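You operate a simulated robot arm through the tools that you are given. There is no shell and no other tool.

You are at the controls of a simulated two-armed robot. One attempt, no reset.

Task
Wipe up the spill on the top of the small pine table with the striped tea cloth and put it back.

The check looks at the end state, three seconds after you hand in, the way a careful person would. Anything else that was tipped, shoved, dropped, spilled or broken makes it a failure. Flat cloth is picked up by pressing the open fingertips on it (5 to 10 N) and closing them slowly along it; thin cloth reads only 2 to 8 mm in the jaws.

Robot
Two 6-joint arms with two-finger grippers on one trunk, on a base that moves. Base frame: it is fixed to the floor where the robot stands at the start and does not move with it; the origin is under the middle of the robot, x ahead of it, y to its left, z up; the surface under the hand at the start is at about z = 750. Readings come in mm, degrees, newtons and seconds.
The left shoulder is at the start at [30, 178, 888], the right one opposite. With the tool pointing down near the work surface each hand reaches from about 380 to 840 mm from the robot's upright axis, wherever it stands, measured 20 degrees to its own side. Payload 2.54 kg a hand.
The TCP of each hand is the grasp point between the finger pads, 30 mm short of the fingertips. In the tool frame z runs along the fingers and y along their closing line. The gripper opens to 116 mm; its body begins 95 mm behind the TCP.
Orientation is that of the tool frame in the base frame, as a unit quaternion [w, x, y, z]. With the fingers straight down and closing along the base's y, the tool's x points along the base's -x, its y along +y and its z along -z.

Tools
- The arms move only by the tool send_rows. It takes "left_rows", "right_rows" or both (then of equal length, played together; a hand with none holds still); each is a list of rows, each an object (a shift or turn left out is 0, a gripper value left out holds the last) with "fingers": the finger opening in mm, from 0 to 116; "delta_pos": the shift along the tool's x, y, z in mm, a list of three; "delta_rot": the turn, a rotation vector about the tool's x, y, z in degrees, a list of three. In form: [{"fingers": fingers, "delta_pos": [x, y, z], "delta_rot": [wx, wy, wz]}, ...]. A call has 1 to 20 rows; each row shifts and turns the commanded pose from where the row before left it, along the tool's axes as they then stand. Each row takes 0.2 s and may step no farther than 50 mm and 8.6 degrees from the row before; otherwise, or with a gripper value out of range, the whole call is refused. A pose out of reach is approached as far as the arm can. The call stops where the force on the tool passes 40 N (or 10 N more than at its start, if that is more) or the arm is blocked; 0.2 s more then pass. Each finger travels about 153 mm/s and halts on what it meets, pressing with about 21 N; the grip force reading is that of the motor and also rises with nothing between the fingers. The clock runs only during rows and for 0.2 s after the last one: add rows that do not move to give the fingers time. It gives the time, the measured TCP pose, the force on the tool (base axes), the opening and the grip force at its end, in the units of the frame above (readings bear some noise), with the torque about the TCP (base axes, N m) and any sound that the robot's microphone picked up.
- Cameras (640 x 400 px; columns grow to the right, rows downward): "scene" is now at [40.8, -12, 1601.2]; the picture's right is [-0.16, -0.99, 0.00], its down [-0.81, 0.13, -0.57] and it looks along [0.56, -0.09, -0.82] (base axes); focal length 275 px, centre (320, 200). "left" rides on the left gripper at [69, 15, -122] in its tool frame; the picture's right is [-0.21, 0.98, 0.00], its down [-0.83, -0.18, -0.53] and it looks along [-0.52, -0.11, 0.85] (tool axes); focal length 251 px, centre (320, 200). "right" rides on the right gripper at [69, -15, -122] in its tool frame; the picture's right is [0.21, 0.98, 0.00], its down [-0.83, 0.18, -0.53] and it looks along [-0.52, 0.11, 0.85] (tool axes); focal length 251 px, centre (320, 200). There is no depth. A picture from a camera that has moved, and an enlarged one, comes with that camera's place and axes in the base frame and with its lens.
- get_image(camera): a new picture of that camera. The clock stands still meanwhile.
- slide_trunk(by): moves the trunk up (or, below 0, down) by that many mm; the arms and the scene camera ride with it, the base frame stays. It gives what a move gives, with no picture.
- drive_base(legs): drives the robot by 1 to 6 legs, each [ahead, left, turn to the left] in mm, mm and degrees, along the robot's own axes; the way and the turn of a leg run together, so that a leg with both is an arc; at most 1500 mm and 180 degrees a leg. The arms and the cameras ride along, it lands a little off, and it stops where it bumps. It gives what a move gives.
- head_to(pan, tilt): turns the head with the scene camera to pan (to the left, within 143 degrees either way) and tilt (down, from -29 to 69), counted from straight ahead of the robot. It gives what a move gives.
- enlarge(camera, box): a new picture of the part [left, top, right, bottom] of that camera's present view, enlarged. The clock stands still meanwhile.
- job_done(): hands the job in; it is judged then, once.

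Nothing tells you exact positions but the pictures and the camera data. Unless the task says otherwise, let go and move clear before handing in.

The tools are called after "Call:" as a command line: name --argument value ..., lists and objects as JSON in quotes. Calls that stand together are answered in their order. send_rows: Moves the arms, as the interface text tells. Its arguments: {"type":"object","properties":{"left_rows":{"type":"array","items":{"type":"object","properties":{"fingers":{"type":"number"},"delta_pos":{"type":"array","items":{"type":"number"}},"delta_rot":{"type":"array","items":{"type":"number"}}}}},"right_rows":{"type":"array","items":{"type":"object","properties":{"fingers":{"type":"number"},"delta_pos":{"type":"array","items":{"type":"number"}},"delta_rot":{"type":"array","items":{"type":"number"}}}}}},"required":[]} The other tools are called the same way: slide_trunk (by) moves the trunk up or down; drive_base (legs) drives the base; head_to (pan, tilt) turns the head that bears the scene camera; get_image (camera) takes a picture; enlarge (camera, box) takes an enlarged picture of a part of a camera's view; job_done () hands the job in.

At the start:

```text
clock: 0.0
left_tool_pos: [450.6, 123.8, 943.8]
left_tcp_rot: [0.0, 0.001, 1.0, 0.001]
left_force: [0.0, 0.0, -0.1]
left_moment: [-0.03, 0.0, -0.01]
left_gripper_width: 116.1
left_gripper_force: 0.0
right_tool_pos: [477.1, -267.3, 946.8]
right_tcp_rot: [0.0, 0.0, 1.0, 0.001]
right_force: [-0.3, -0.1, -0.1]
right_moment: [-0.02, 0.02, -0.01]
right_gripper_width: 116.1
right_gripper_force: 0.2
trunk travel left (down, up): [-100.0, 440.0]
robot x, y, heading: [4.4, 1.9, -0.1]
head pan, tilt (commanded): [-9.3, 55.1]
```

scene: 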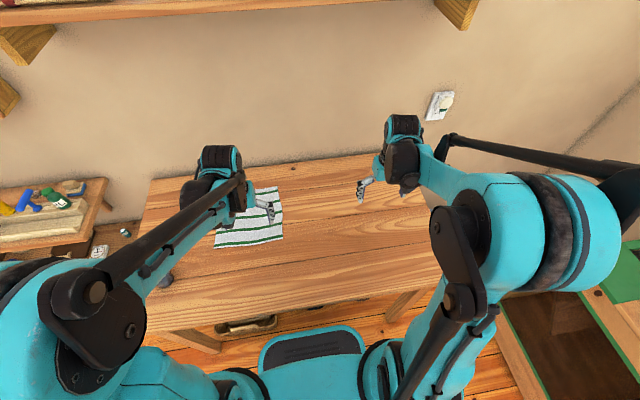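
right: 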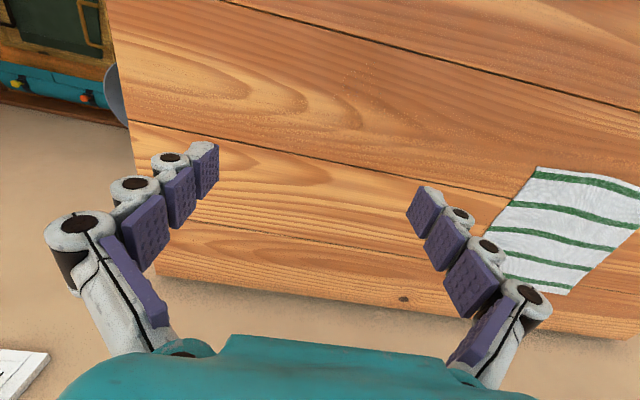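
left: 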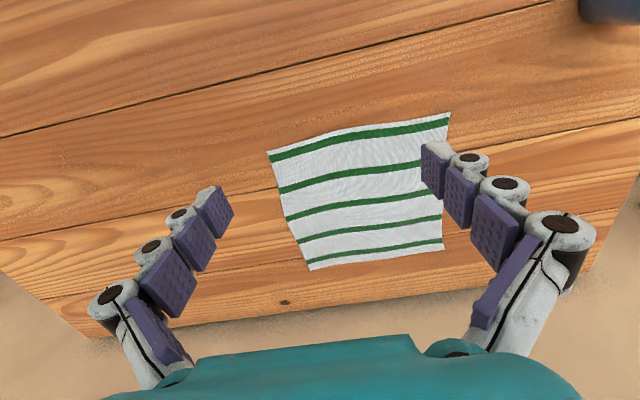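

I see a striped cloth on the table in front of me, but no obvious spill. I'll look around with the head first to find the small pine table and the spill.

Call:
get_image --camera "scene"

Call:
enlarge --camera "scene" --box '[140, 140, 460, 340]'

Call:
enlarge --camera "scene" --box '[0, 150, 200, 275]'

```text
taken
camera scene: at [40.8, -12.0, 1601.2], right [-0.16, -0.99, 0.0], down [-0.81, 0.13, -0.57], along [0.56, -0.09, -0.82], focal length 275 px, centre (320, 200)
```

scene: 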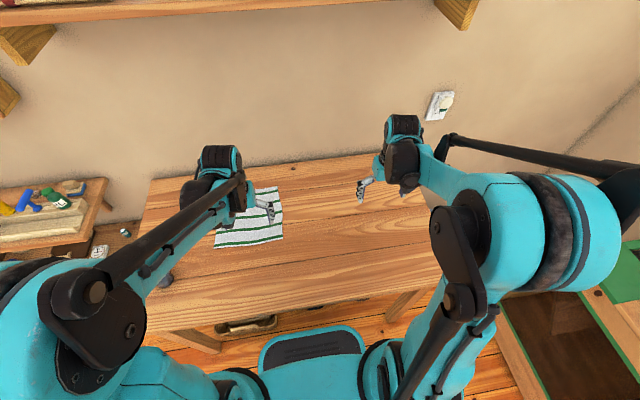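

```text
2.00 times, centred on (300, 240) of scene
camera zoom: at [40.8, -12.0, 1601.2], right [-0.16, -0.99, 0.0], down [-0.81, 0.13, -0.57], along [0.56, -0.09, -0.82], focal length 550 px, centre (360, 120)
```

zoom: 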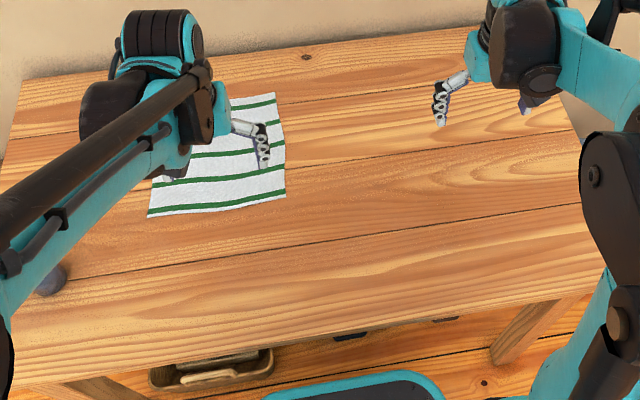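

```text
3.20 times, centred on (100, 212) of scene
camera zoom: at [40.8, -12.0, 1601.2], right [-0.16, -0.99, 0.0], down [-0.81, 0.13, -0.57], along [0.56, -0.09, -0.82], focal length 879 px, centre (1024, 160)
```

zoom: 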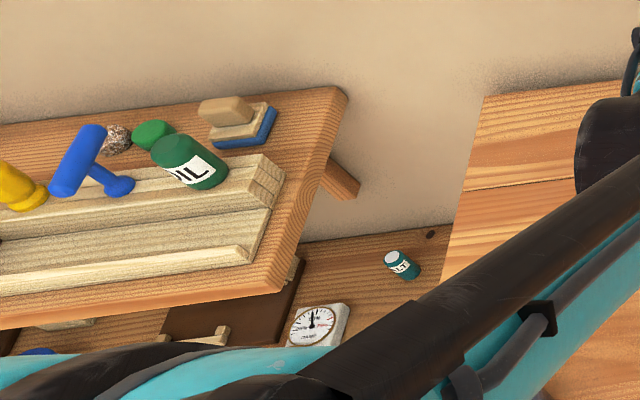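

The cloth lies on the table ahead, and no spill shows there yet. I'll turn the head round the room.

Call:
head_to --pan 70 --tilt 35

Call:
get_image --camera "scene"

Call:
head_to --pan -70 --tilt 35

Call:
get_image --camera "scene"

Call:
head_to --pan -140 --tilt 35

Call:
get_image --camera "scene"

Call:
head_to --pan 140 --tilt 35

Call:
get_image --camera "scene"

Call:
head_to --pan 0 --tilt 20

Call:
get_image --camera "scene"

```text
clock: 1.5
left_tool_pos: [450.9, 122.8, 943.1]
left_tcp_rot: [0.0, 0.0, 1.0, 0.0]
left_force: [0.1, -1.5, -0.5]
left_moment: [0.02, -0.01, 0.01]
left_gripper_width: 116.1
left_gripper_force: 0.1
right_tool_pos: [478.4, -266.8, 945.8]
right_tcp_rot: [0.0, 0.0, 1.0, 0.0]
right_force: [-0.3, -0.2, -0.6]
right_moment: [-0.03, -0.03, 0.02]
right_gripper_width: 116.1
right_gripper_force: 0.0
trunk travel left (down, up): [-100.0, 440.0]
robot x, y, heading: [1.0, -1.8, -0.1]
head pan, tilt (commanded): [70.0, 35.0]
```

```text
taken
camera scene: at [0.0, 82.4, 1629.6], right [0.94, -0.34, 0.0], down [-0.2, -0.54, -0.82], along [0.28, 0.77, -0.57], focal length 275 px, centre (320, 200)
```

scene: 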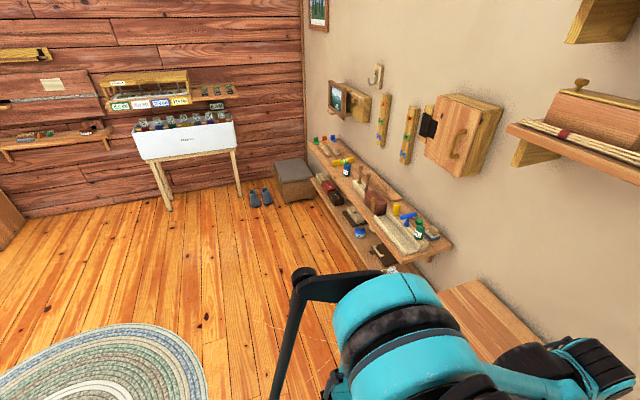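

```text
clock: 3.8
left_tool_pos: [450.4, 123.0, 943.3]
left_tcp_rot: [0.0, 0.001, 1.0, 0.0]
left_force: [0.6, -0.6, -0.2]
left_moment: [0.01, -0.01, -0.03]
left_gripper_width: 116.2
left_gripper_force: 0.1
right_tool_pos: [479.1, -267.0, 947.4]
right_tcp_rot: [0.0, 0.0, 1.0, 0.0]
right_force: [0.4, -0.1, 0.0]
right_moment: [0.02, -0.02, -0.02]
right_gripper_width: 116.2
right_gripper_force: 0.1
trunk travel left (down, up): [-100.0, 440.0]
robot x, y, heading: [2.1, 2.2, 0.1]
head pan, tilt (commanded): [-70.0, 35.0]
```

```text
taken
camera scene: at [0.0, -83.1, 1629.6], right [-0.94, -0.34, 0.0], down [-0.2, 0.54, -0.82], along [0.28, -0.77, -0.57], focal length 275 px, centre (320, 200)
```

scene: 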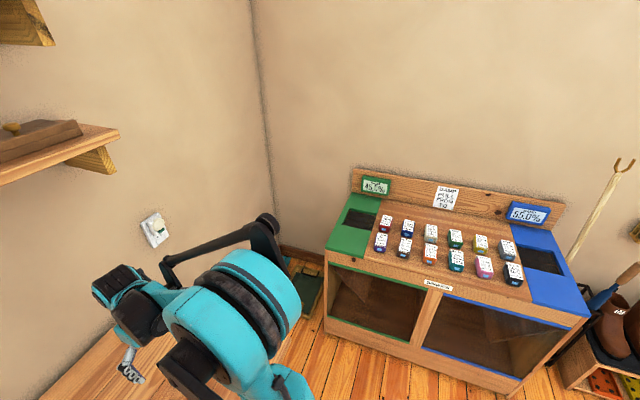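

```text
clock: 5.2
left_tool_pos: [451.1, 122.9, 943.4]
left_tcp_rot: [0.0, 0.0, 1.0, 0.0]
left_force: [0.4, -0.3, 0.2]
left_moment: [0.0, 0.0, 0.01]
left_gripper_width: 115.8
left_gripper_force: 0.1
right_tool_pos: [478.7, -267.1, 945.4]
right_tcp_rot: [0.0, 0.0, 1.0, 0.001]
right_force: [0.1, 0.8, 0.0]
right_moment: [-0.03, 0.0, 0.01]
right_gripper_width: 116.0
right_gripper_force: 0.0
trunk travel left (down, up): [-100.0, 440.0]
robot x, y, heading: [-1.8, -3.3, 0.2]
head pan, tilt (commanded): [-140.0, 35.0]
```

```text
taken
camera scene: at [-97.6, -57.0, 1629.6], right [-0.64, 0.77, 0.0], down [0.44, 0.37, -0.82], along [-0.63, -0.53, -0.57], focal length 275 px, centre (320, 200)
```

scene: 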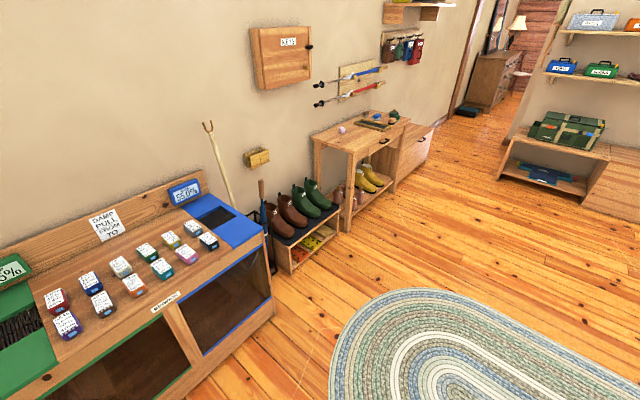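

```text
clock: 9.0
left_tool_pos: [450.4, 123.4, 942.9]
left_tcp_rot: [0.0, 0.0, 1.0, 0.0]
left_force: [-0.8, 0.5, -0.2]
left_moment: [0.01, -0.03, 0.03]
left_gripper_width: 115.7
left_gripper_force: 0.1
right_tool_pos: [478.0, -266.7, 947.9]
right_tcp_rot: [0.0, 0.0, 1.0, -0.001]
right_force: [0.4, 0.4, -0.3]
right_moment: [0.02, -0.02, 0.0]
right_gripper_width: 116.1
right_gripper_force: 0.2
trunk travel left (down, up): [-100.0, 440.0]
robot x, y, heading: [3.5, 1.4, 0.1]
head pan, tilt (commanded): [140.0, 35.0]
```

```text
taken
camera scene: at [-97.6, 56.3, 1629.6], right [0.64, 0.77, 0.0], down [0.44, -0.37, -0.82], along [-0.63, 0.53, -0.57], focal length 275 px, centre (320, 200)
```

scene: 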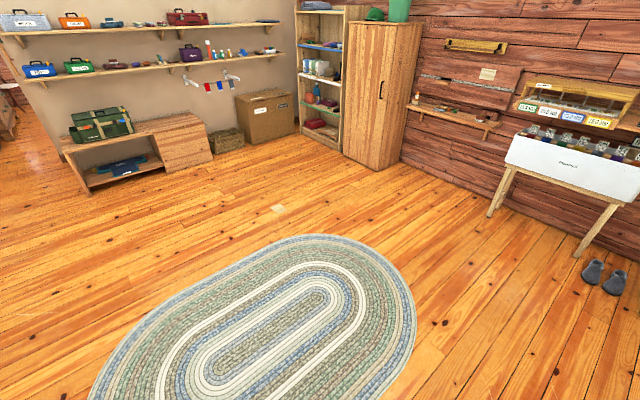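

```text
clock: 11.2
left_tool_pos: [450.2, 123.8, 943.5]
left_tcp_rot: [0.0, -0.001, 1.0, 0.0]
left_force: [0.3, -0.2, 0.1]
left_moment: [-0.05, -0.03, -0.04]
left_gripper_width: 116.1
left_gripper_force: 0.0
right_tool_pos: [478.5, -266.1, 947.7]
right_tcp_rot: [0.0, 0.0, 1.0, 0.0]
right_force: [0.3, 0.3, -0.3]
right_moment: [0.0, 0.01, 0.01]
right_gripper_width: 116.2
right_gripper_force: 0.1
trunk travel left (down, up): [-100.0, 440.0]
robot x, y, heading: [-2.4, 1.0, -0.1]
head pan, tilt (commanded): [0.0, 20.0]
```

```text
taken
camera scene: at [63.0, -0.3, 1653.4], right [0.0, -1.0, 0.0], down [-0.34, 0.0, -0.94], along [0.94, 0.0, -0.34], focal length 275 px, centre (320, 200)
```

scene: 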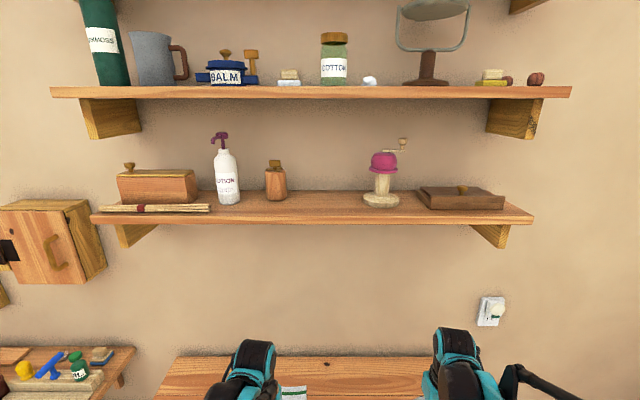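

The room holds several surfaces: the table in front with the cloth, a table further behind on my right. I'll zoom in on the candidates to find the spill.

Call:
head_to --pan -140 --tilt 25

Call:
enlarge --camera "scene" --box '[280, 90, 480, 215]'

Call:
head_to --pan 0 --tilt 62

Call:
get_image --camera "scene"

Call:
enlarge --camera "right" --box '[100, 0, 640, 338]'

Call:
enlarge --camera "left" --box '[100, 0, 640, 338]'

```text
clock: 13.5
left_tool_pos: [451.1, 123.4, 944.4]
left_tcp_rot: [0.0, 0.0, 1.0, 0.0]
left_force: [-0.1, -0.2, 0.8]
left_moment: [0.0, -0.03, 0.02]
left_gripper_width: 116.0
left_gripper_force: 0.1
right_tool_pos: [478.2, -267.1, 946.4]
right_tcp_rot: [0.001, 0.0, 1.0, 0.0]
right_force: [-0.9, 0.5, 0.2]
right_moment: [0.04, 0.0, -0.01]
right_gripper_width: 116.0
right_gripper_force: 0.1
trunk travel left (down, up): [-100.0, 440.0]
robot x, y, heading: [-2.6, -2.1, 0.1]
head pan, tilt (commanded): [-140.0, 25.0]
```

```text
3.20 times, centred on (380, 152) of scene
camera zoom: at [-100.7, -59.6, 1645.4], right [-0.64, 0.77, 0.0], down [0.32, 0.27, -0.91], along [-0.69, -0.58, -0.42], focal length 879 px, centre (128, 352)
```

zoom: 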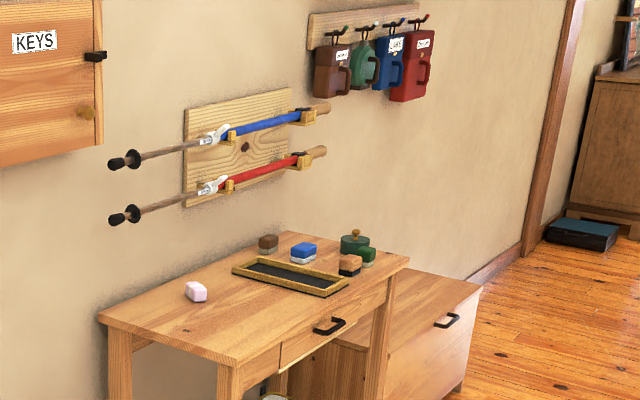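

```text
clock: 15.7
left_tool_pos: [451.8, 122.7, 944.1]
left_tcp_rot: [0.0, 0.0, 1.0, 0.0]
left_force: [-0.8, -0.6, -0.5]
left_moment: [-0.01, -0.01, 0.02]
left_gripper_width: 116.1
left_gripper_force: 0.1
right_tool_pos: [479.4, -266.6, 946.1]
right_tcp_rot: [-0.001, 0.0, 1.0, 0.0]
right_force: [0.1, 0.6, -0.5]
right_moment: [0.0, 0.0, -0.03]
right_gripper_width: 116.0
right_gripper_force: 0.2
trunk travel left (down, up): [-100.0, 440.0]
robot x, y, heading: [0.2, -2.4, -0.1]
head pan, tilt (commanded): [0.0, 62.0]
```

```text
taken
camera scene: at [34.2, -0.4, 1593.0], right [0.0, -1.0, 0.0], down [-0.88, 0.0, -0.47], along [0.47, 0.0, -0.88], focal length 275 px, centre (320, 200)
```

scene: 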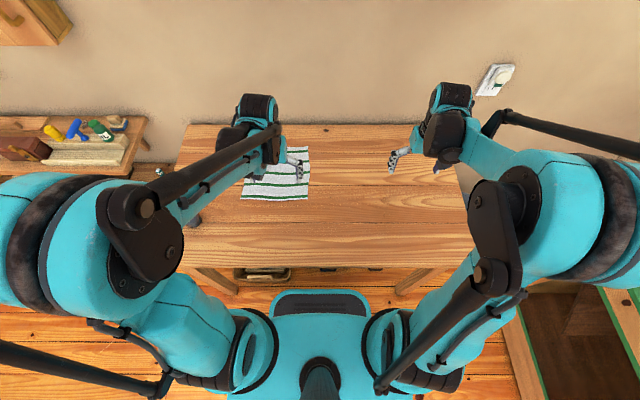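

```text
1.18 times, centred on (370, 169) of right
camera zoom: at [408.7, -281.3, 1067.8], right [-0.21, 0.98, 0.0], down [0.83, 0.18, 0.53], along [0.52, 0.11, -0.85], focal length 298 px, centre (261, 237)
```

zoom: 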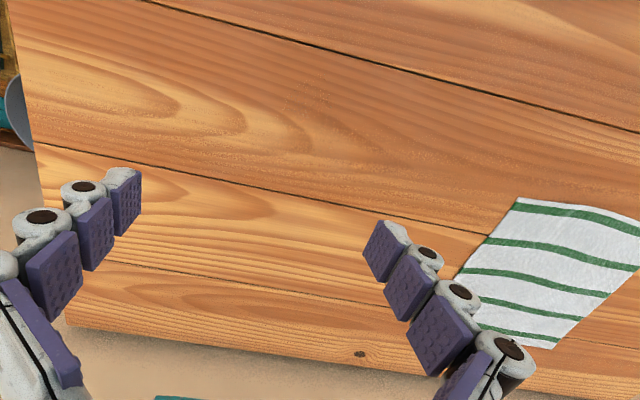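

```text
1.18 times, centred on (370, 169) of left
camera zoom: at [382.1, 138.1, 1066.2], right [0.21, 0.98, 0.0], down [0.83, -0.18, 0.53], along [0.52, -0.11, -0.85], focal length 298 px, centre (261, 237)
```

zoom: 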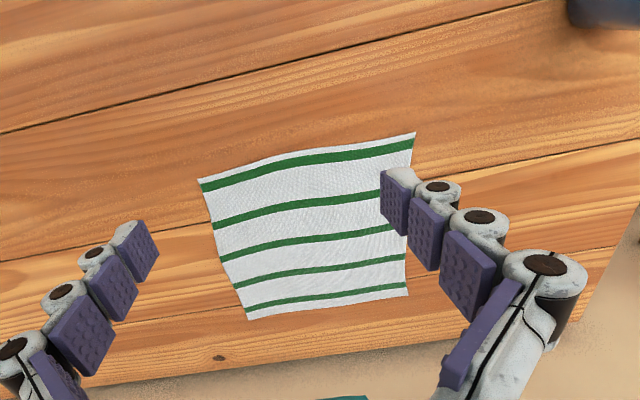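

The table ahead spans roughly x 260–830 and y −520…475, with the cloth centred near (590, 155). The spill isn't obvious, so I'll zoom in on tabletop parts.

Call:
enlarge --camera "scene" --box '[170, 120, 330, 220]'

Call:
enlarge --camera "scene" --box '[320, 120, 480, 220]'

Call:
enlarge --camera "scene" --box '[170, 190, 330, 290]'

Call:
enlarge --camera "scene" --box '[320, 190, 480, 290]'

```text
4.00 times, centred on (250, 170) of scene
camera zoom: at [34.2, -0.4, 1593.0], right [0.0, -1.0, 0.0], down [-0.88, 0.0, -0.47], along [0.47, 0.0, -0.88], focal length 1099 px, centre (600, 320)
```

zoom: 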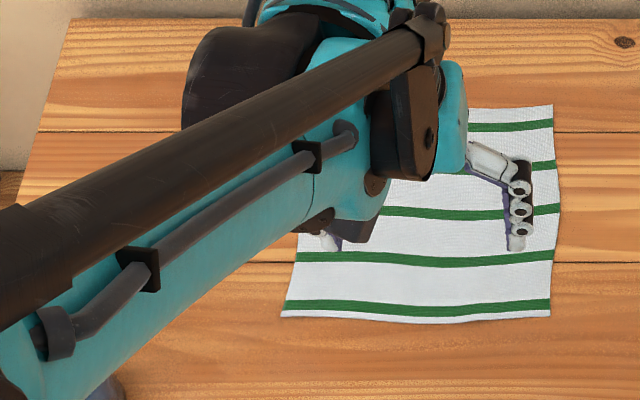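

```text
4.00 times, centred on (400, 170) of scene
camera zoom: at [34.2, -0.4, 1593.0], right [0.0, -1.0, 0.0], down [-0.88, 0.0, -0.47], along [0.47, 0.0, -0.88], focal length 1099 px, centre (0, 320)
```

zoom: 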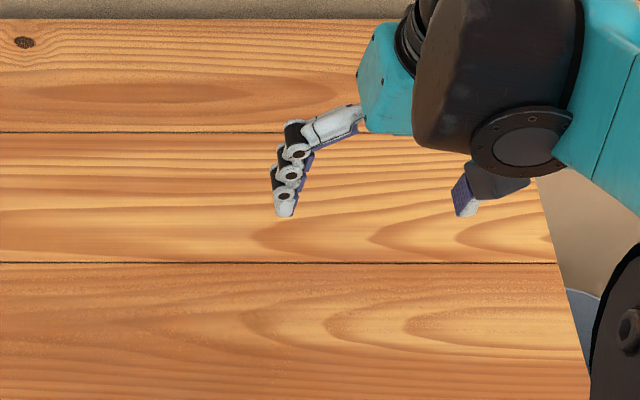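

```text
4.00 times, centred on (250, 240) of scene
camera zoom: at [34.2, -0.4, 1593.0], right [0.0, -1.0, 0.0], down [-0.88, 0.0, -0.47], along [0.47, 0.0, -0.88], focal length 1099 px, centre (600, 40)
```

zoom: 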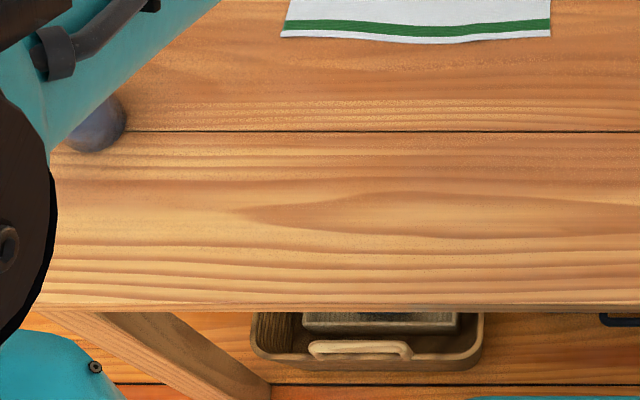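

```text
4.00 times, centred on (400, 240) of scene
camera zoom: at [34.2, -0.4, 1593.0], right [0.0, -1.0, 0.0], down [-0.88, 0.0, -0.47], along [0.47, 0.0, -0.88], focal length 1099 px, centre (0, 40)
```

zoom: 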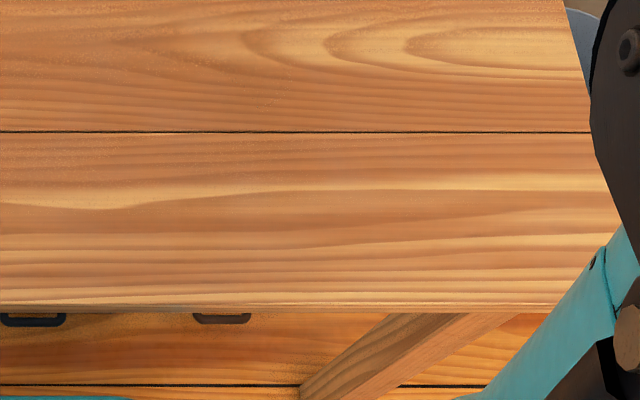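

No spill shows on the visible part; a dark round object sits near the left edge around (405, 422). The left forearm hides the left of the table, so I'll move the left hand up and left and look with its camera.

Call:
send_rows --left_rows '[{"delta_pos": [0, 40, -30]}, {"delta_pos": [0, 40, -30]}, {"delta_pos": [0, 40, -30]}, {"delta_pos": [0, 40, -30]}, {"delta_pos": [0, 20, -10]}, {}]'

Call:
get_image --camera "left"

Call:
get_image --camera "scene"

```text
clock: 17.1
left_tool_pos: [449.6, 305.8, 1073.6]
left_tcp_rot: [0.0, -0.001, 1.0, 0.001]
left_force: [-0.5, 0.4, -0.2]
left_moment: [0.01, -0.02, -0.01]
left_gripper_width: 116.0
left_gripper_force: 0.1
right_tool_pos: [478.1, -265.9, 946.4]
right_tcp_rot: [0.0, 0.0, 1.0, -0.001]
right_force: [-1.2, 0.3, -0.2]
right_moment: [0.01, 0.01, -0.02]
right_gripper_width: 116.0
right_gripper_force: 0.1
trunk travel left (down, up): [-100.0, 440.0]
robot x, y, heading: [-1.3, -0.6, -0.2]
head pan, tilt (commanded): [0.0, 62.0]
```

```text
taken
camera left: at [380.9, 320.8, 1195.7], right [0.21, 0.98, 0.0], down [0.83, -0.18, 0.53], along [0.52, -0.11, -0.85], focal length 251 px, centre (320, 200)
```

left: 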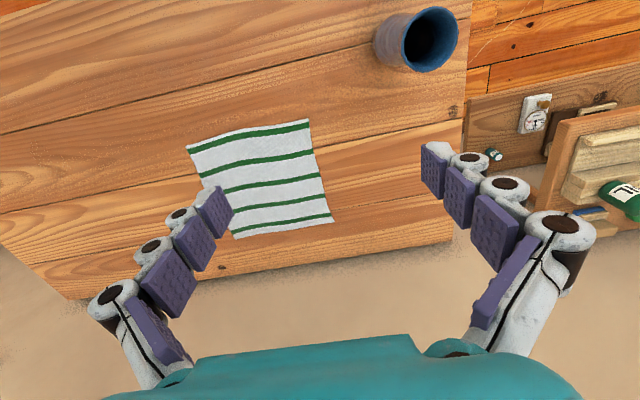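

```text
taken
camera scene: at [34.1, -0.5, 1593.0], right [0.0, -1.0, 0.0], down [-0.88, 0.0, -0.47], along [0.47, 0.0, -0.88], focal length 275 px, centre (320, 200)
```

scene: 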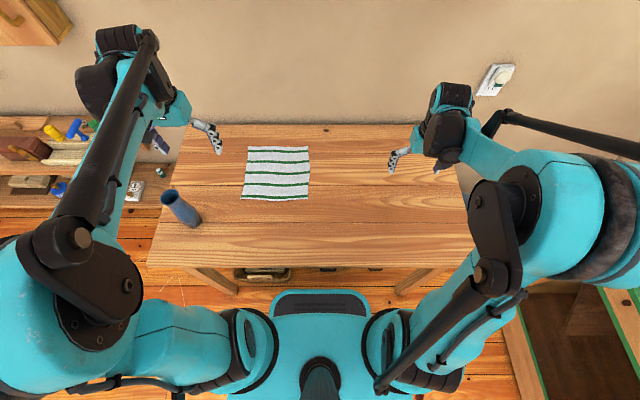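

A blue vase stands near the left edge. I'll zoom again on the tabletop with contrast in mind, in case the spill is clear liquid.

Call:
enlarge --camera "left" --box '[0, 0, 320, 200]'

Call:
enlarge --camera "left" --box '[240, 80, 480, 230]'

Call:
enlarge --camera "scene" --box '[140, 115, 320, 228]'

Call:
enlarge --camera "right" --box '[100, 0, 420, 200]'

```text
2.00 times, centred on (160, 100) of left
camera zoom: at [380.9, 320.8, 1195.7], right [0.21, 0.98, 0.0], down [0.83, -0.18, 0.53], along [0.52, -0.11, -0.85], focal length 503 px, centre (640, 400)
```

zoom: 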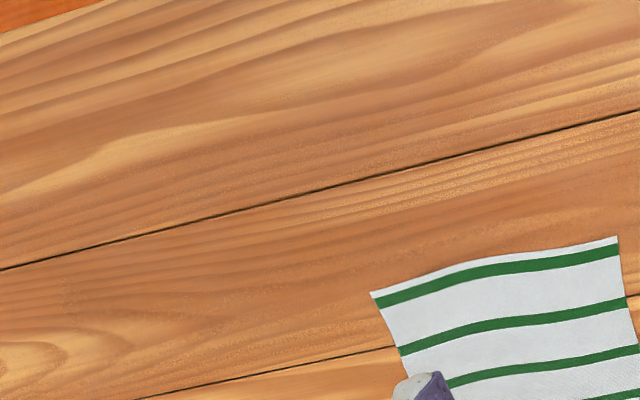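

```text
2.67 times, centred on (360, 155) of left
camera zoom: at [380.9, 320.8, 1195.7], right [0.21, 0.98, 0.0], down [0.83, -0.18, 0.53], along [0.52, -0.11, -0.85], focal length 670 px, centre (213, 320)
```

zoom: 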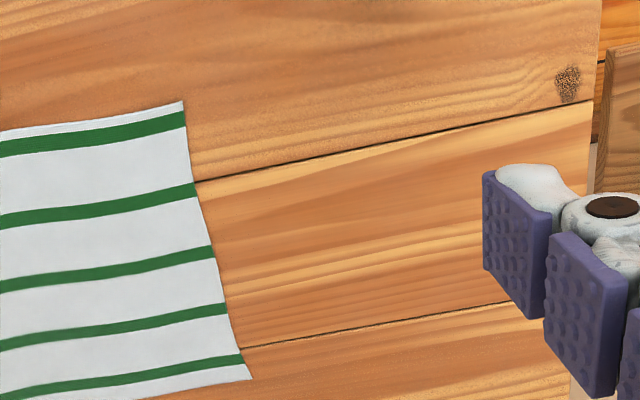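

```text
3.54 times, centred on (230, 172) of scene
camera zoom: at [34.1, -0.5, 1593.0], right [0.0, -1.0, 0.0], down [-0.88, 0.0, -0.47], along [0.47, 0.0, -0.88], focal length 973 px, centre (639, 301)
```

zoom: 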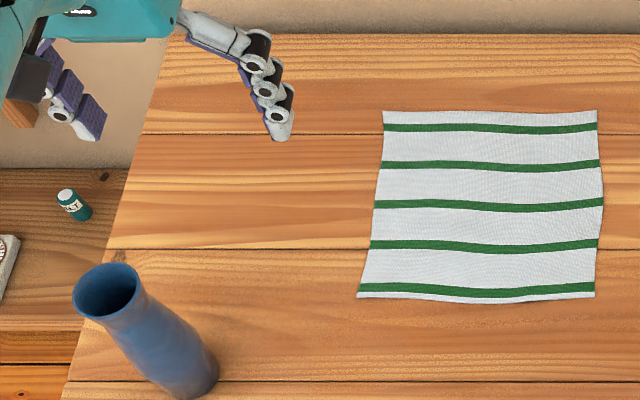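

```text
2.00 times, centred on (260, 100) of right
camera zoom: at [408.6, -281.4, 1067.8], right [-0.21, 0.98, 0.0], down [0.83, 0.18, 0.53], along [0.52, 0.11, -0.85], focal length 503 px, centre (440, 400)
```

zoom: 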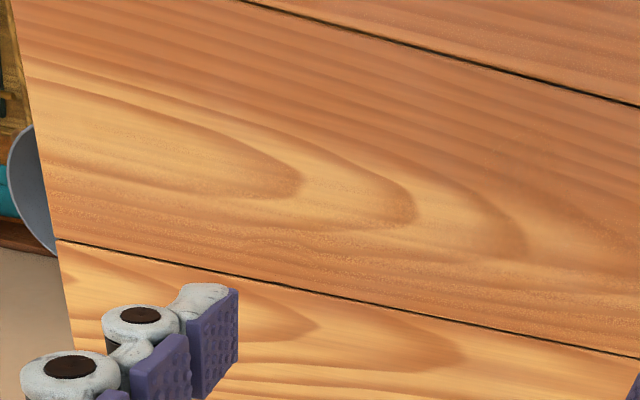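

Nothing there but wood grain and a knot, so the spill is probably on another table. I'll survey the rest of the room with zooms.

Call:
head_to --pan -120 --tilt 20

Call:
get_image --camera "scene"

Call:
enlarge --camera "scene" --box '[400, 150, 560, 250]'

Call:
head_to --pan 143 --tilt 15

Call:
get_image --camera "scene"

Call:
enlarge --camera "scene" --box '[0, 150, 320, 350]'

Call:
head_to --pan 90 --tilt 20

Call:
get_image --camera "scene"

```text
clock: 19.1
left_tool_pos: [449.9, 305.9, 1072.8]
left_tcp_rot: [0.0, 0.0, 1.0, 0.0]
left_force: [0.6, -0.9, -0.4]
left_moment: [0.0, -0.02, 0.03]
left_gripper_width: 116.1
left_gripper_force: 0.1
right_tool_pos: [478.3, -266.6, 947.0]
right_tcp_rot: [0.0, 0.0, 1.0, 0.0]
right_force: [0.6, -0.5, 0.1]
right_moment: [0.02, 0.02, 0.0]
right_gripper_width: 115.8
right_gripper_force: 0.1
trunk travel left (down, up): [-100.0, 440.0]
robot x, y, heading: [-0.2, 0.1, 0.0]
head pan, tilt (commanded): [-120.0, 20.0]
```

```text
taken
camera scene: at [-76.7, -81.0, 1653.5], right [-0.87, 0.5, 0.0], down [0.17, 0.3, -0.94], along [-0.47, -0.81, -0.34], focal length 275 px, centre (320, 200)
```

scene: 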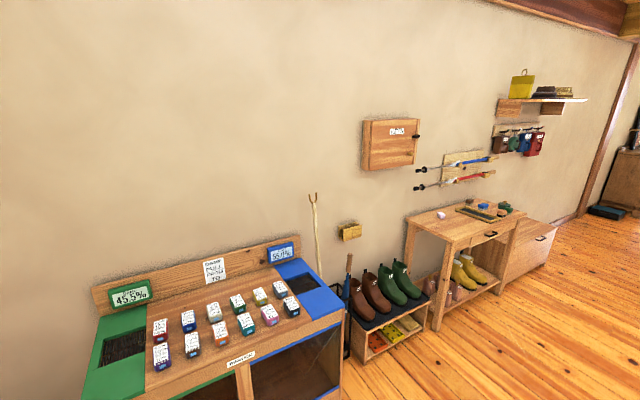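

```text
4.00 times, centred on (480, 200) of scene
camera zoom: at [-76.7, -81.0, 1653.5], right [-0.87, 0.5, 0.0], down [0.17, 0.3, -0.94], along [-0.47, -0.81, -0.34], focal length 1099 px, centre (-320, 200)
```

zoom: 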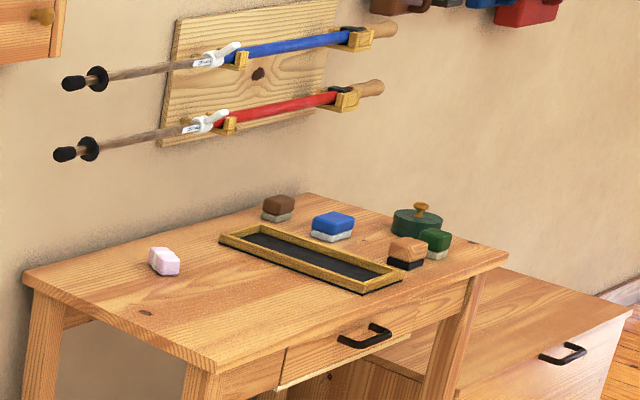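

```text
clock: 22.8
left_tool_pos: [449.7, 305.7, 1073.3]
left_tcp_rot: [0.0, 0.0, 1.0, 0.0]
left_force: [0.2, 0.9, 0.1]
left_moment: [0.0, 0.0, 0.01]
left_gripper_width: 116.0
left_gripper_force: 0.0
right_tool_pos: [478.0, -267.3, 945.9]
right_tcp_rot: [0.0, 0.0, 1.0, 0.001]
right_force: [0.0, -0.6, -0.8]
right_moment: [0.01, 0.01, 0.03]
right_gripper_width: 116.0
right_gripper_force: 0.1
trunk travel left (down, up): [-100.0, 440.0]
robot x, y, heading: [4.4, 1.8, 0.1]
head pan, tilt (commanded): [143.0, 15.0]
```

```text
taken
camera scene: at [-104.7, 55.9, 1661.6], right [0.6, 0.8, 0.0], down [0.21, -0.16, -0.97], along [-0.77, 0.58, -0.26], focal length 275 px, centre (320, 200)
```

scene: 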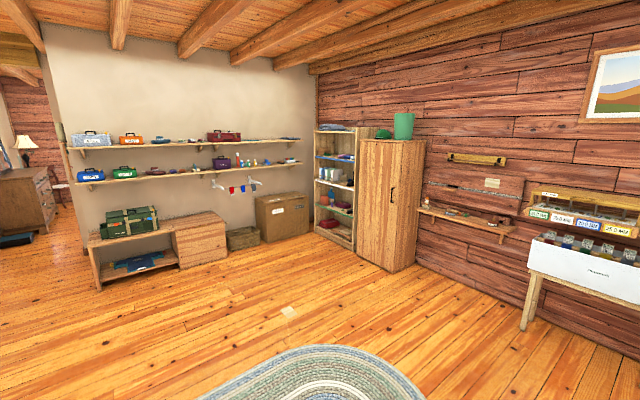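

```text
2.00 times, centred on (160, 250) of scene
camera zoom: at [-104.7, 55.9, 1661.6], right [0.6, 0.8, 0.0], down [0.21, -0.16, -0.97], along [-0.77, 0.58, -0.26], focal length 550 px, centre (640, 100)
```

zoom: 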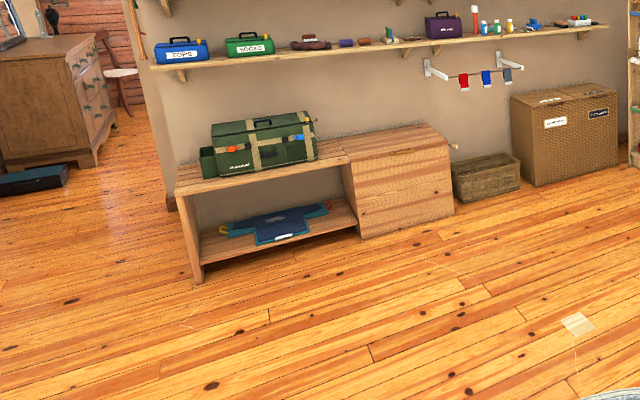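

```text
clock: 24.0
left_tool_pos: [449.3, 304.6, 1073.2]
left_tcp_rot: [0.0, 0.0, 1.0, 0.0]
left_force: [1.0, -0.1, -0.1]
left_moment: [0.0, 0.01, 0.02]
left_gripper_width: 115.8
left_gripper_force: 0.0
right_tool_pos: [479.0, -266.7, 947.6]
right_tcp_rot: [0.001, 0.001, 1.0, 0.0]
right_force: [0.3, 0.0, 0.1]
right_moment: [0.01, -0.01, 0.0]
right_gripper_width: 115.8
right_gripper_force: 0.0
trunk travel left (down, up): [-100.0, 440.0]
robot x, y, heading: [-0.3, 3.7, 0.1]
head pan, tilt (commanded): [90.0, 20.0]
```

```text
taken
camera scene: at [-30.2, 92.8, 1653.5], right [1.0, 0.0, 0.0], down [0.0, -0.34, -0.94], along [0.0, 0.94, -0.34], focal length 275 px, centre (320, 200)
```

scene: 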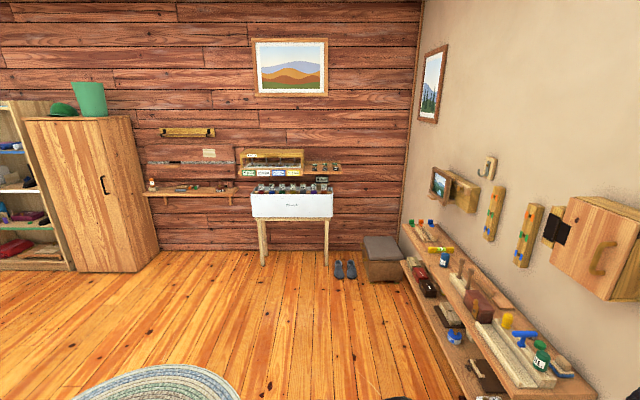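

Two views agree on a faint speckled patch near (428, −226) — possibly a clear spill on this table. I'll zoom in there from several cameras.

Call:
enlarge --camera "right" --box '[280, 20, 440, 120]'

Call:
enlarge --camera "left" --box '[0, 100, 120, 175]'

Call:
head_to --pan -20 --tilt 60

Call:
enlarge --camera "scene" --box '[220, 160, 380, 260]'

Call:
get_image --camera "scene"

```text
4.00 times, centred on (360, 70) of right
camera zoom: at [408.6, -281.3, 1067.8], right [-0.21, 0.98, 0.0], down [0.83, 0.18, 0.53], along [0.52, 0.11, -0.85], focal length 1006 px, centre (160, 720)
```

zoom: 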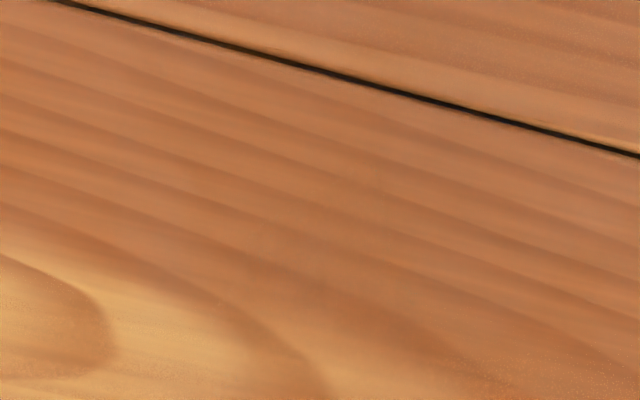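

```text
5.33 times, centred on (60, 138) of left
camera zoom: at [381.0, 320.6, 1195.4], right [0.21, 0.98, 0.0], down [0.83, -0.18, 0.53], along [0.52, -0.11, -0.85], focal length 1341 px, centre (1707, 533)
```

zoom: 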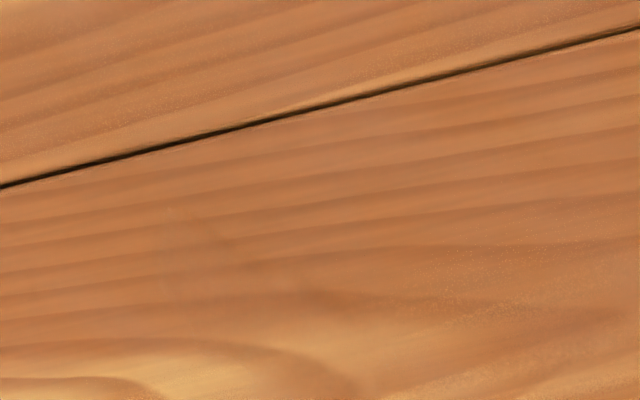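

```text
clock: 25.9
left_tool_pos: [449.8, 305.9, 1073.2]
left_tcp_rot: [0.0, 0.001, 1.0, 0.001]
left_force: [0.2, -0.8, 0.7]
left_moment: [-0.02, 0.0, -0.01]
left_gripper_width: 115.9
left_gripper_force: 0.1
right_tool_pos: [479.1, -268.0, 945.7]
right_tcp_rot: [0.0, 0.0, 1.0, 0.0]
right_force: [-0.2, 0.0, -0.5]
right_moment: [-0.01, 0.0, 0.0]
right_gripper_width: 116.0
right_gripper_force: 0.0
trunk travel left (down, up): [-100.0, 440.0]
robot x, y, heading: [1.1, -0.8, 0.1]
head pan, tilt (commanded): [-20.0, 60.0]
```

```text
4.00 times, centred on (300, 210) of scene
camera zoom: at [32.5, -23.1, 1595.3], right [-0.34, -0.94, 0.0], down [-0.81, 0.3, -0.5], along [0.47, -0.17, -0.87], focal length 1099 px, centre (400, 160)
```

zoom: 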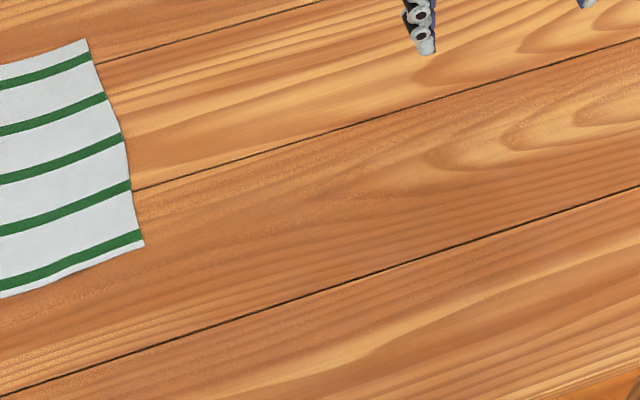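

```text
taken
camera scene: at [32.5, -23.1, 1595.3], right [-0.34, -0.94, 0.0], down [-0.81, 0.3, -0.5], along [0.47, -0.17, -0.87], focal length 275 px, centre (320, 200)
```

scene: 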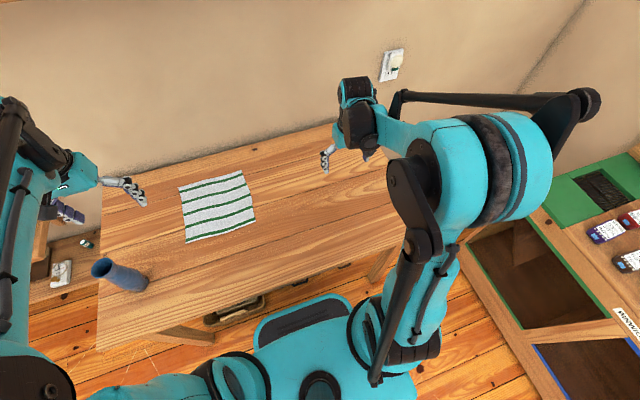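

There is a subtle change in the grain around there but it's not conclusive. I'll bring the right wrist camera back for a closer, different-angle look at that patch.

Call:
send_rows --right_rows '[{"delta_pos": [30, 6, 10]}, {"delta_pos": [30, 6, 10]}, {"delta_pos": [30, 6, 10]}, {"delta_pos": [28, 6, 10]}, {}]'

Call:
get_image --camera "right"

Call:
enlarge --camera "right" --box '[160, 0, 560, 250]'

Call:
head_to --pan -10 --tilt 60

Call:
get_image --camera "scene"

```text
clock: 27.1
left_tool_pos: [450.4, 306.4, 1072.5]
left_tcp_rot: [0.0, 0.0, 1.0, 0.0]
left_force: [0.8, 0.2, 0.8]
left_moment: [0.02, -0.01, 0.02]
left_gripper_width: 116.1
left_gripper_force: 0.2
right_tool_pos: [360.3, -243.7, 909.4]
right_tcp_rot: [0.0, 0.0, 1.0, 0.0]
right_force: [0.0, 0.0, 0.5]
right_moment: [-0.01, 0.0, 0.0]
right_gripper_width: 116.0
right_gripper_force: 0.0
trunk travel left (down, up): [-100.0, 440.0]
robot x, y, heading: [-0.3, 3.2, 0.0]
head pan, tilt (commanded): [-20.0, 60.0]
```

```text
taken
camera right: at [290.8, -258.0, 1030.6], right [-0.21, 0.98, 0.0], down [0.83, 0.18, 0.53], along [0.52, 0.11, -0.85], focal length 251 px, centre (320, 200)
```

right: 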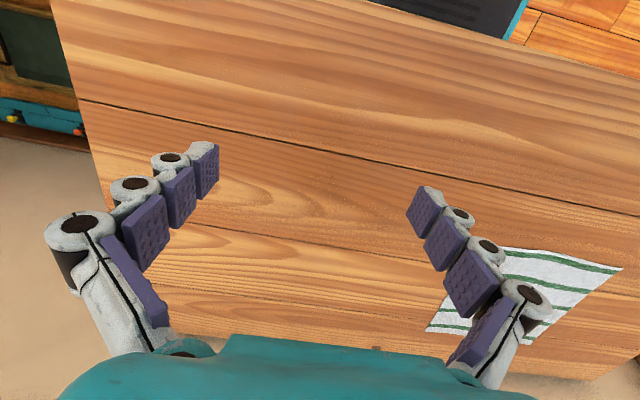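

```text
1.60 times, centred on (360, 125) of right
camera zoom: at [290.8, -258.0, 1030.6], right [-0.21, 0.98, 0.0], down [0.83, 0.18, 0.53], along [0.52, 0.11, -0.85], focal length 402 px, centre (256, 320)
```

zoom: 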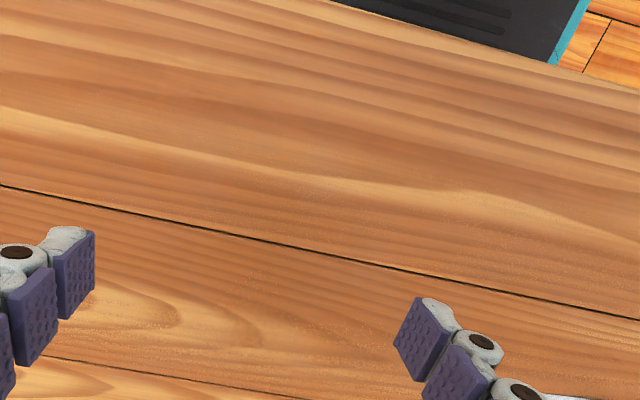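

```text
clock: 27.8
left_tool_pos: [449.5, 306.1, 1072.9]
left_tcp_rot: [0.0, 0.0, 1.0, 0.001]
left_force: [0.4, 0.0, -0.8]
left_moment: [-0.01, 0.01, 0.04]
left_gripper_width: 116.0
left_gripper_force: 0.0
right_tool_pos: [360.0, -244.1, 909.5]
right_tcp_rot: [0.0, 0.0, 1.0, 0.0]
right_force: [0.0, 0.8, 0.7]
right_moment: [0.0, 0.01, -0.03]
right_gripper_width: 115.7
right_gripper_force: 0.0
trunk travel left (down, up): [-100.0, 440.0]
robot x, y, heading: [0.2, -1.7, -0.0]
head pan, tilt (commanded): [-10.0, 60.0]
```

```text
taken
camera scene: at [35.5, -11.9, 1595.3], right [-0.17, -0.98, 0.0], down [-0.85, 0.15, -0.5], along [0.49, -0.09, -0.87], focal length 275 px, centre (320, 200)
```

scene: 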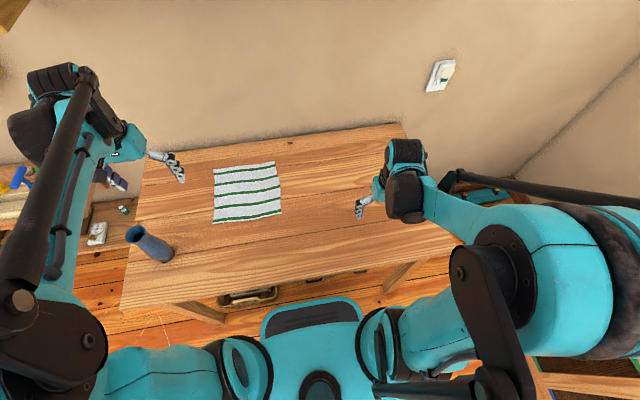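

Still not clear. I'll scan the tabletop systematically at high zoom from the scene camera now the right hand has moved.

Call:
enlarge --camera "scene" --box '[270, 120, 414, 210]'

Call:
enlarge --camera "scene" --box '[320, 190, 464, 280]'

Call:
enlarge --camera "scene" --box '[200, 200, 344, 290]'

Call:
enlarge --camera "scene" --box '[110, 220, 254, 310]'

Call:
enlarge --camera "scene" --box '[130, 130, 274, 220]'

```text
4.44 times, centred on (342, 165) of scene
camera zoom: at [35.5, -11.9, 1595.3], right [-0.17, -0.98, 0.0], down [-0.85, 0.15, -0.5], along [0.49, -0.09, -0.87], focal length 1221 px, centre (222, 356)
```

zoom: 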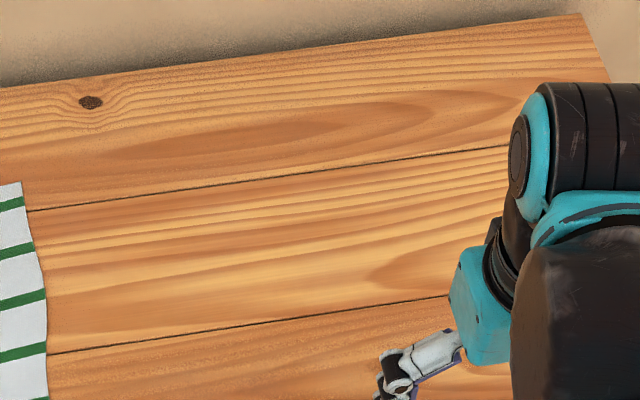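

```text
4.44 times, centred on (392, 235) of scene
camera zoom: at [35.5, -11.9, 1595.3], right [-0.17, -0.98, 0.0], down [-0.85, 0.15, -0.5], along [0.49, -0.09, -0.87], focal length 1221 px, centre (0, 44)
```

zoom: 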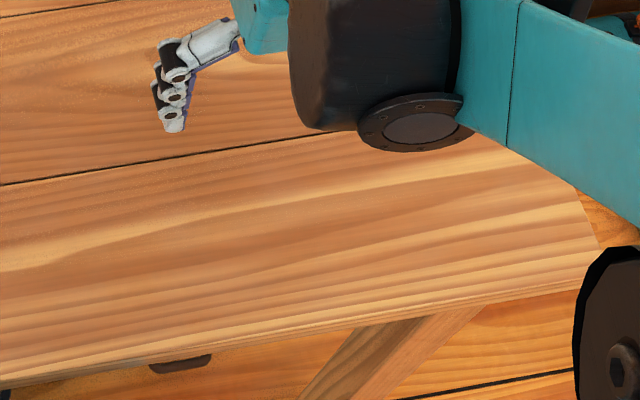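

```text
4.44 times, centred on (272, 245) of scene
camera zoom: at [35.5, -11.9, 1595.3], right [-0.17, -0.98, 0.0], down [-0.85, 0.15, -0.5], along [0.49, -0.09, -0.87], focal length 1221 px, centre (533, 0)
```

zoom: 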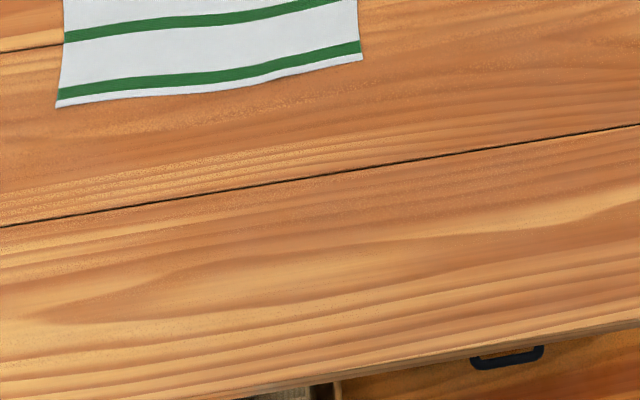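

```text
4.44 times, centred on (182, 265) of scene
camera zoom: at [35.5, -11.9, 1595.3], right [-0.17, -0.98, 0.0], down [-0.85, 0.15, -0.5], along [0.49, -0.09, -0.87], focal length 1221 px, centre (933, -89)
```

zoom: 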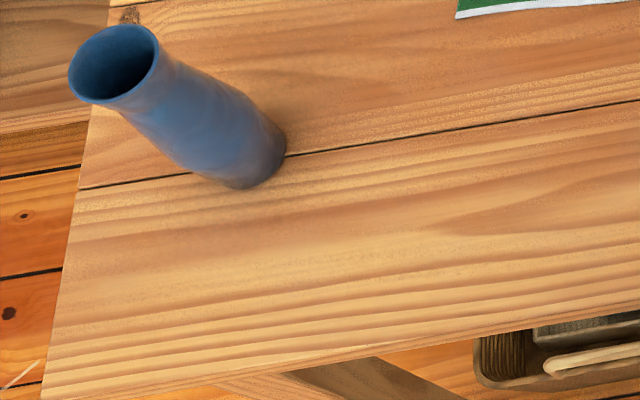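

```text
4.44 times, centred on (202, 175) of scene
camera zoom: at [35.5, -11.9, 1595.3], right [-0.17, -0.98, 0.0], down [-0.85, 0.15, -0.5], along [0.49, -0.09, -0.87], focal length 1221 px, centre (844, 311)
```

zoom: 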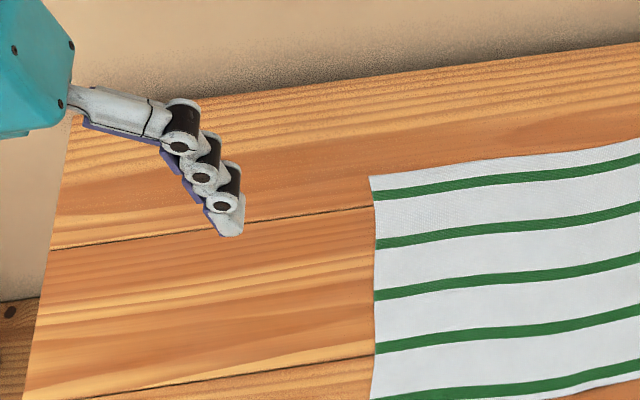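

Nothing definite. I'll lift the right hand away to the outside, and look at the (428, −226) patch again from the left wrist camera at a lower, more grazing angle.

Call:
send_rows --right_rows '[{"delta_pos": [-15, -40, -30]}, {"delta_pos": [-15, -40, -30]}, {"delta_pos": [-15, -40, -30]}, {"delta_pos": [-15, -30, -30]}, {}]' --left_rows '[{"delta_pos": [0, -45, 15]}, {"delta_pos": [0, -45, 15]}, {"delta_pos": [0, -45, 15]}, {"delta_pos": [0, -45, 15]}, {}]'

Call:
get_image --camera "left"

Call:
enlarge --camera "left" --box '[0, 60, 240, 210]'

Call:
get_image --camera "right"

Call:
get_image --camera "scene"

```text
refused: row 1 steps farther than a row can; nothing moved
```

```text
taken
camera left: at [381.0, 320.6, 1195.4], right [0.21, 0.98, 0.0], down [0.83, -0.18, 0.53], along [0.52, -0.11, -0.85], focal length 251 px, centre (320, 200)
```

left: 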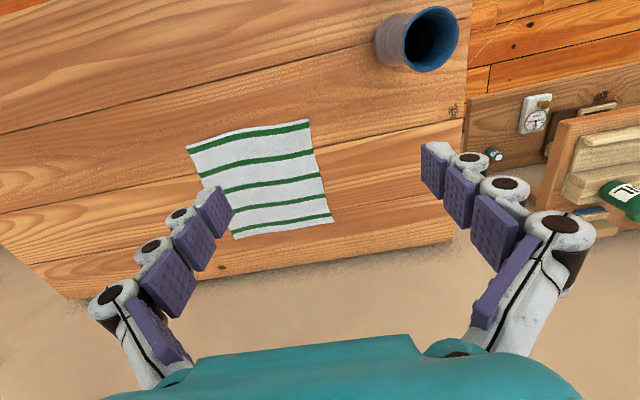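

```text
2.67 times, centred on (120, 135) of left
camera zoom: at [381.0, 320.6, 1195.4], right [0.21, 0.98, 0.0], down [0.83, -0.18, 0.53], along [0.52, -0.11, -0.85], focal length 670 px, centre (853, 373)
```

zoom: 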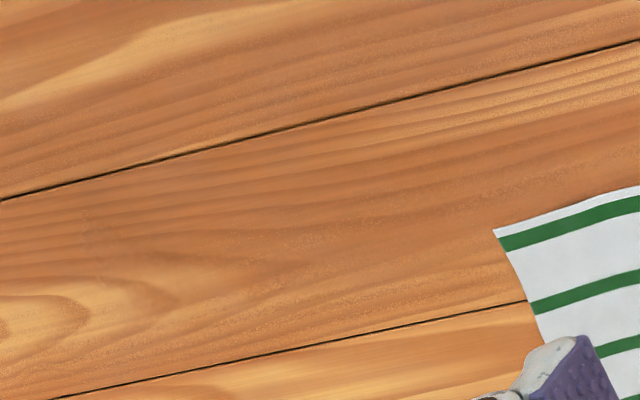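

```text
taken
camera right: at [291.0, -258.0, 1030.7], right [-0.21, 0.98, 0.0], down [0.83, 0.18, 0.53], along [0.52, 0.11, -0.85], focal length 251 px, centre (320, 200)
```

right: 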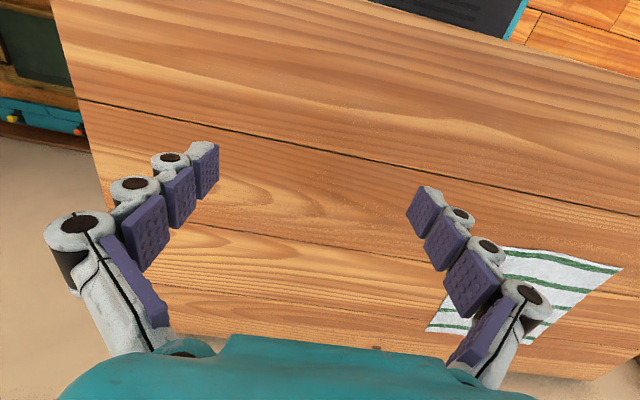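

```text
taken
camera scene: at [35.5, -11.9, 1595.3], right [-0.17, -0.98, 0.0], down [-0.85, 0.15, -0.5], along [0.49, -0.09, -0.87], focal length 275 px, centre (320, 200)
```

scene: 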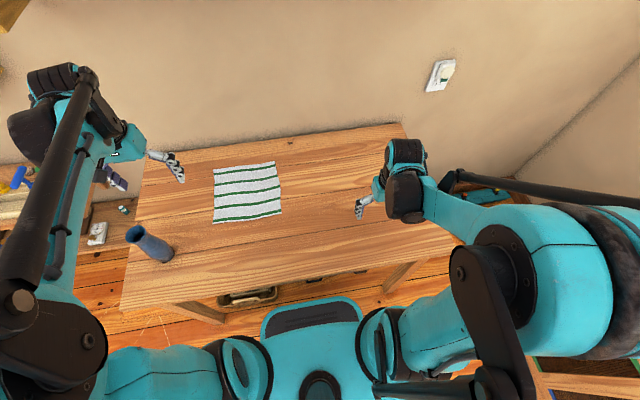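

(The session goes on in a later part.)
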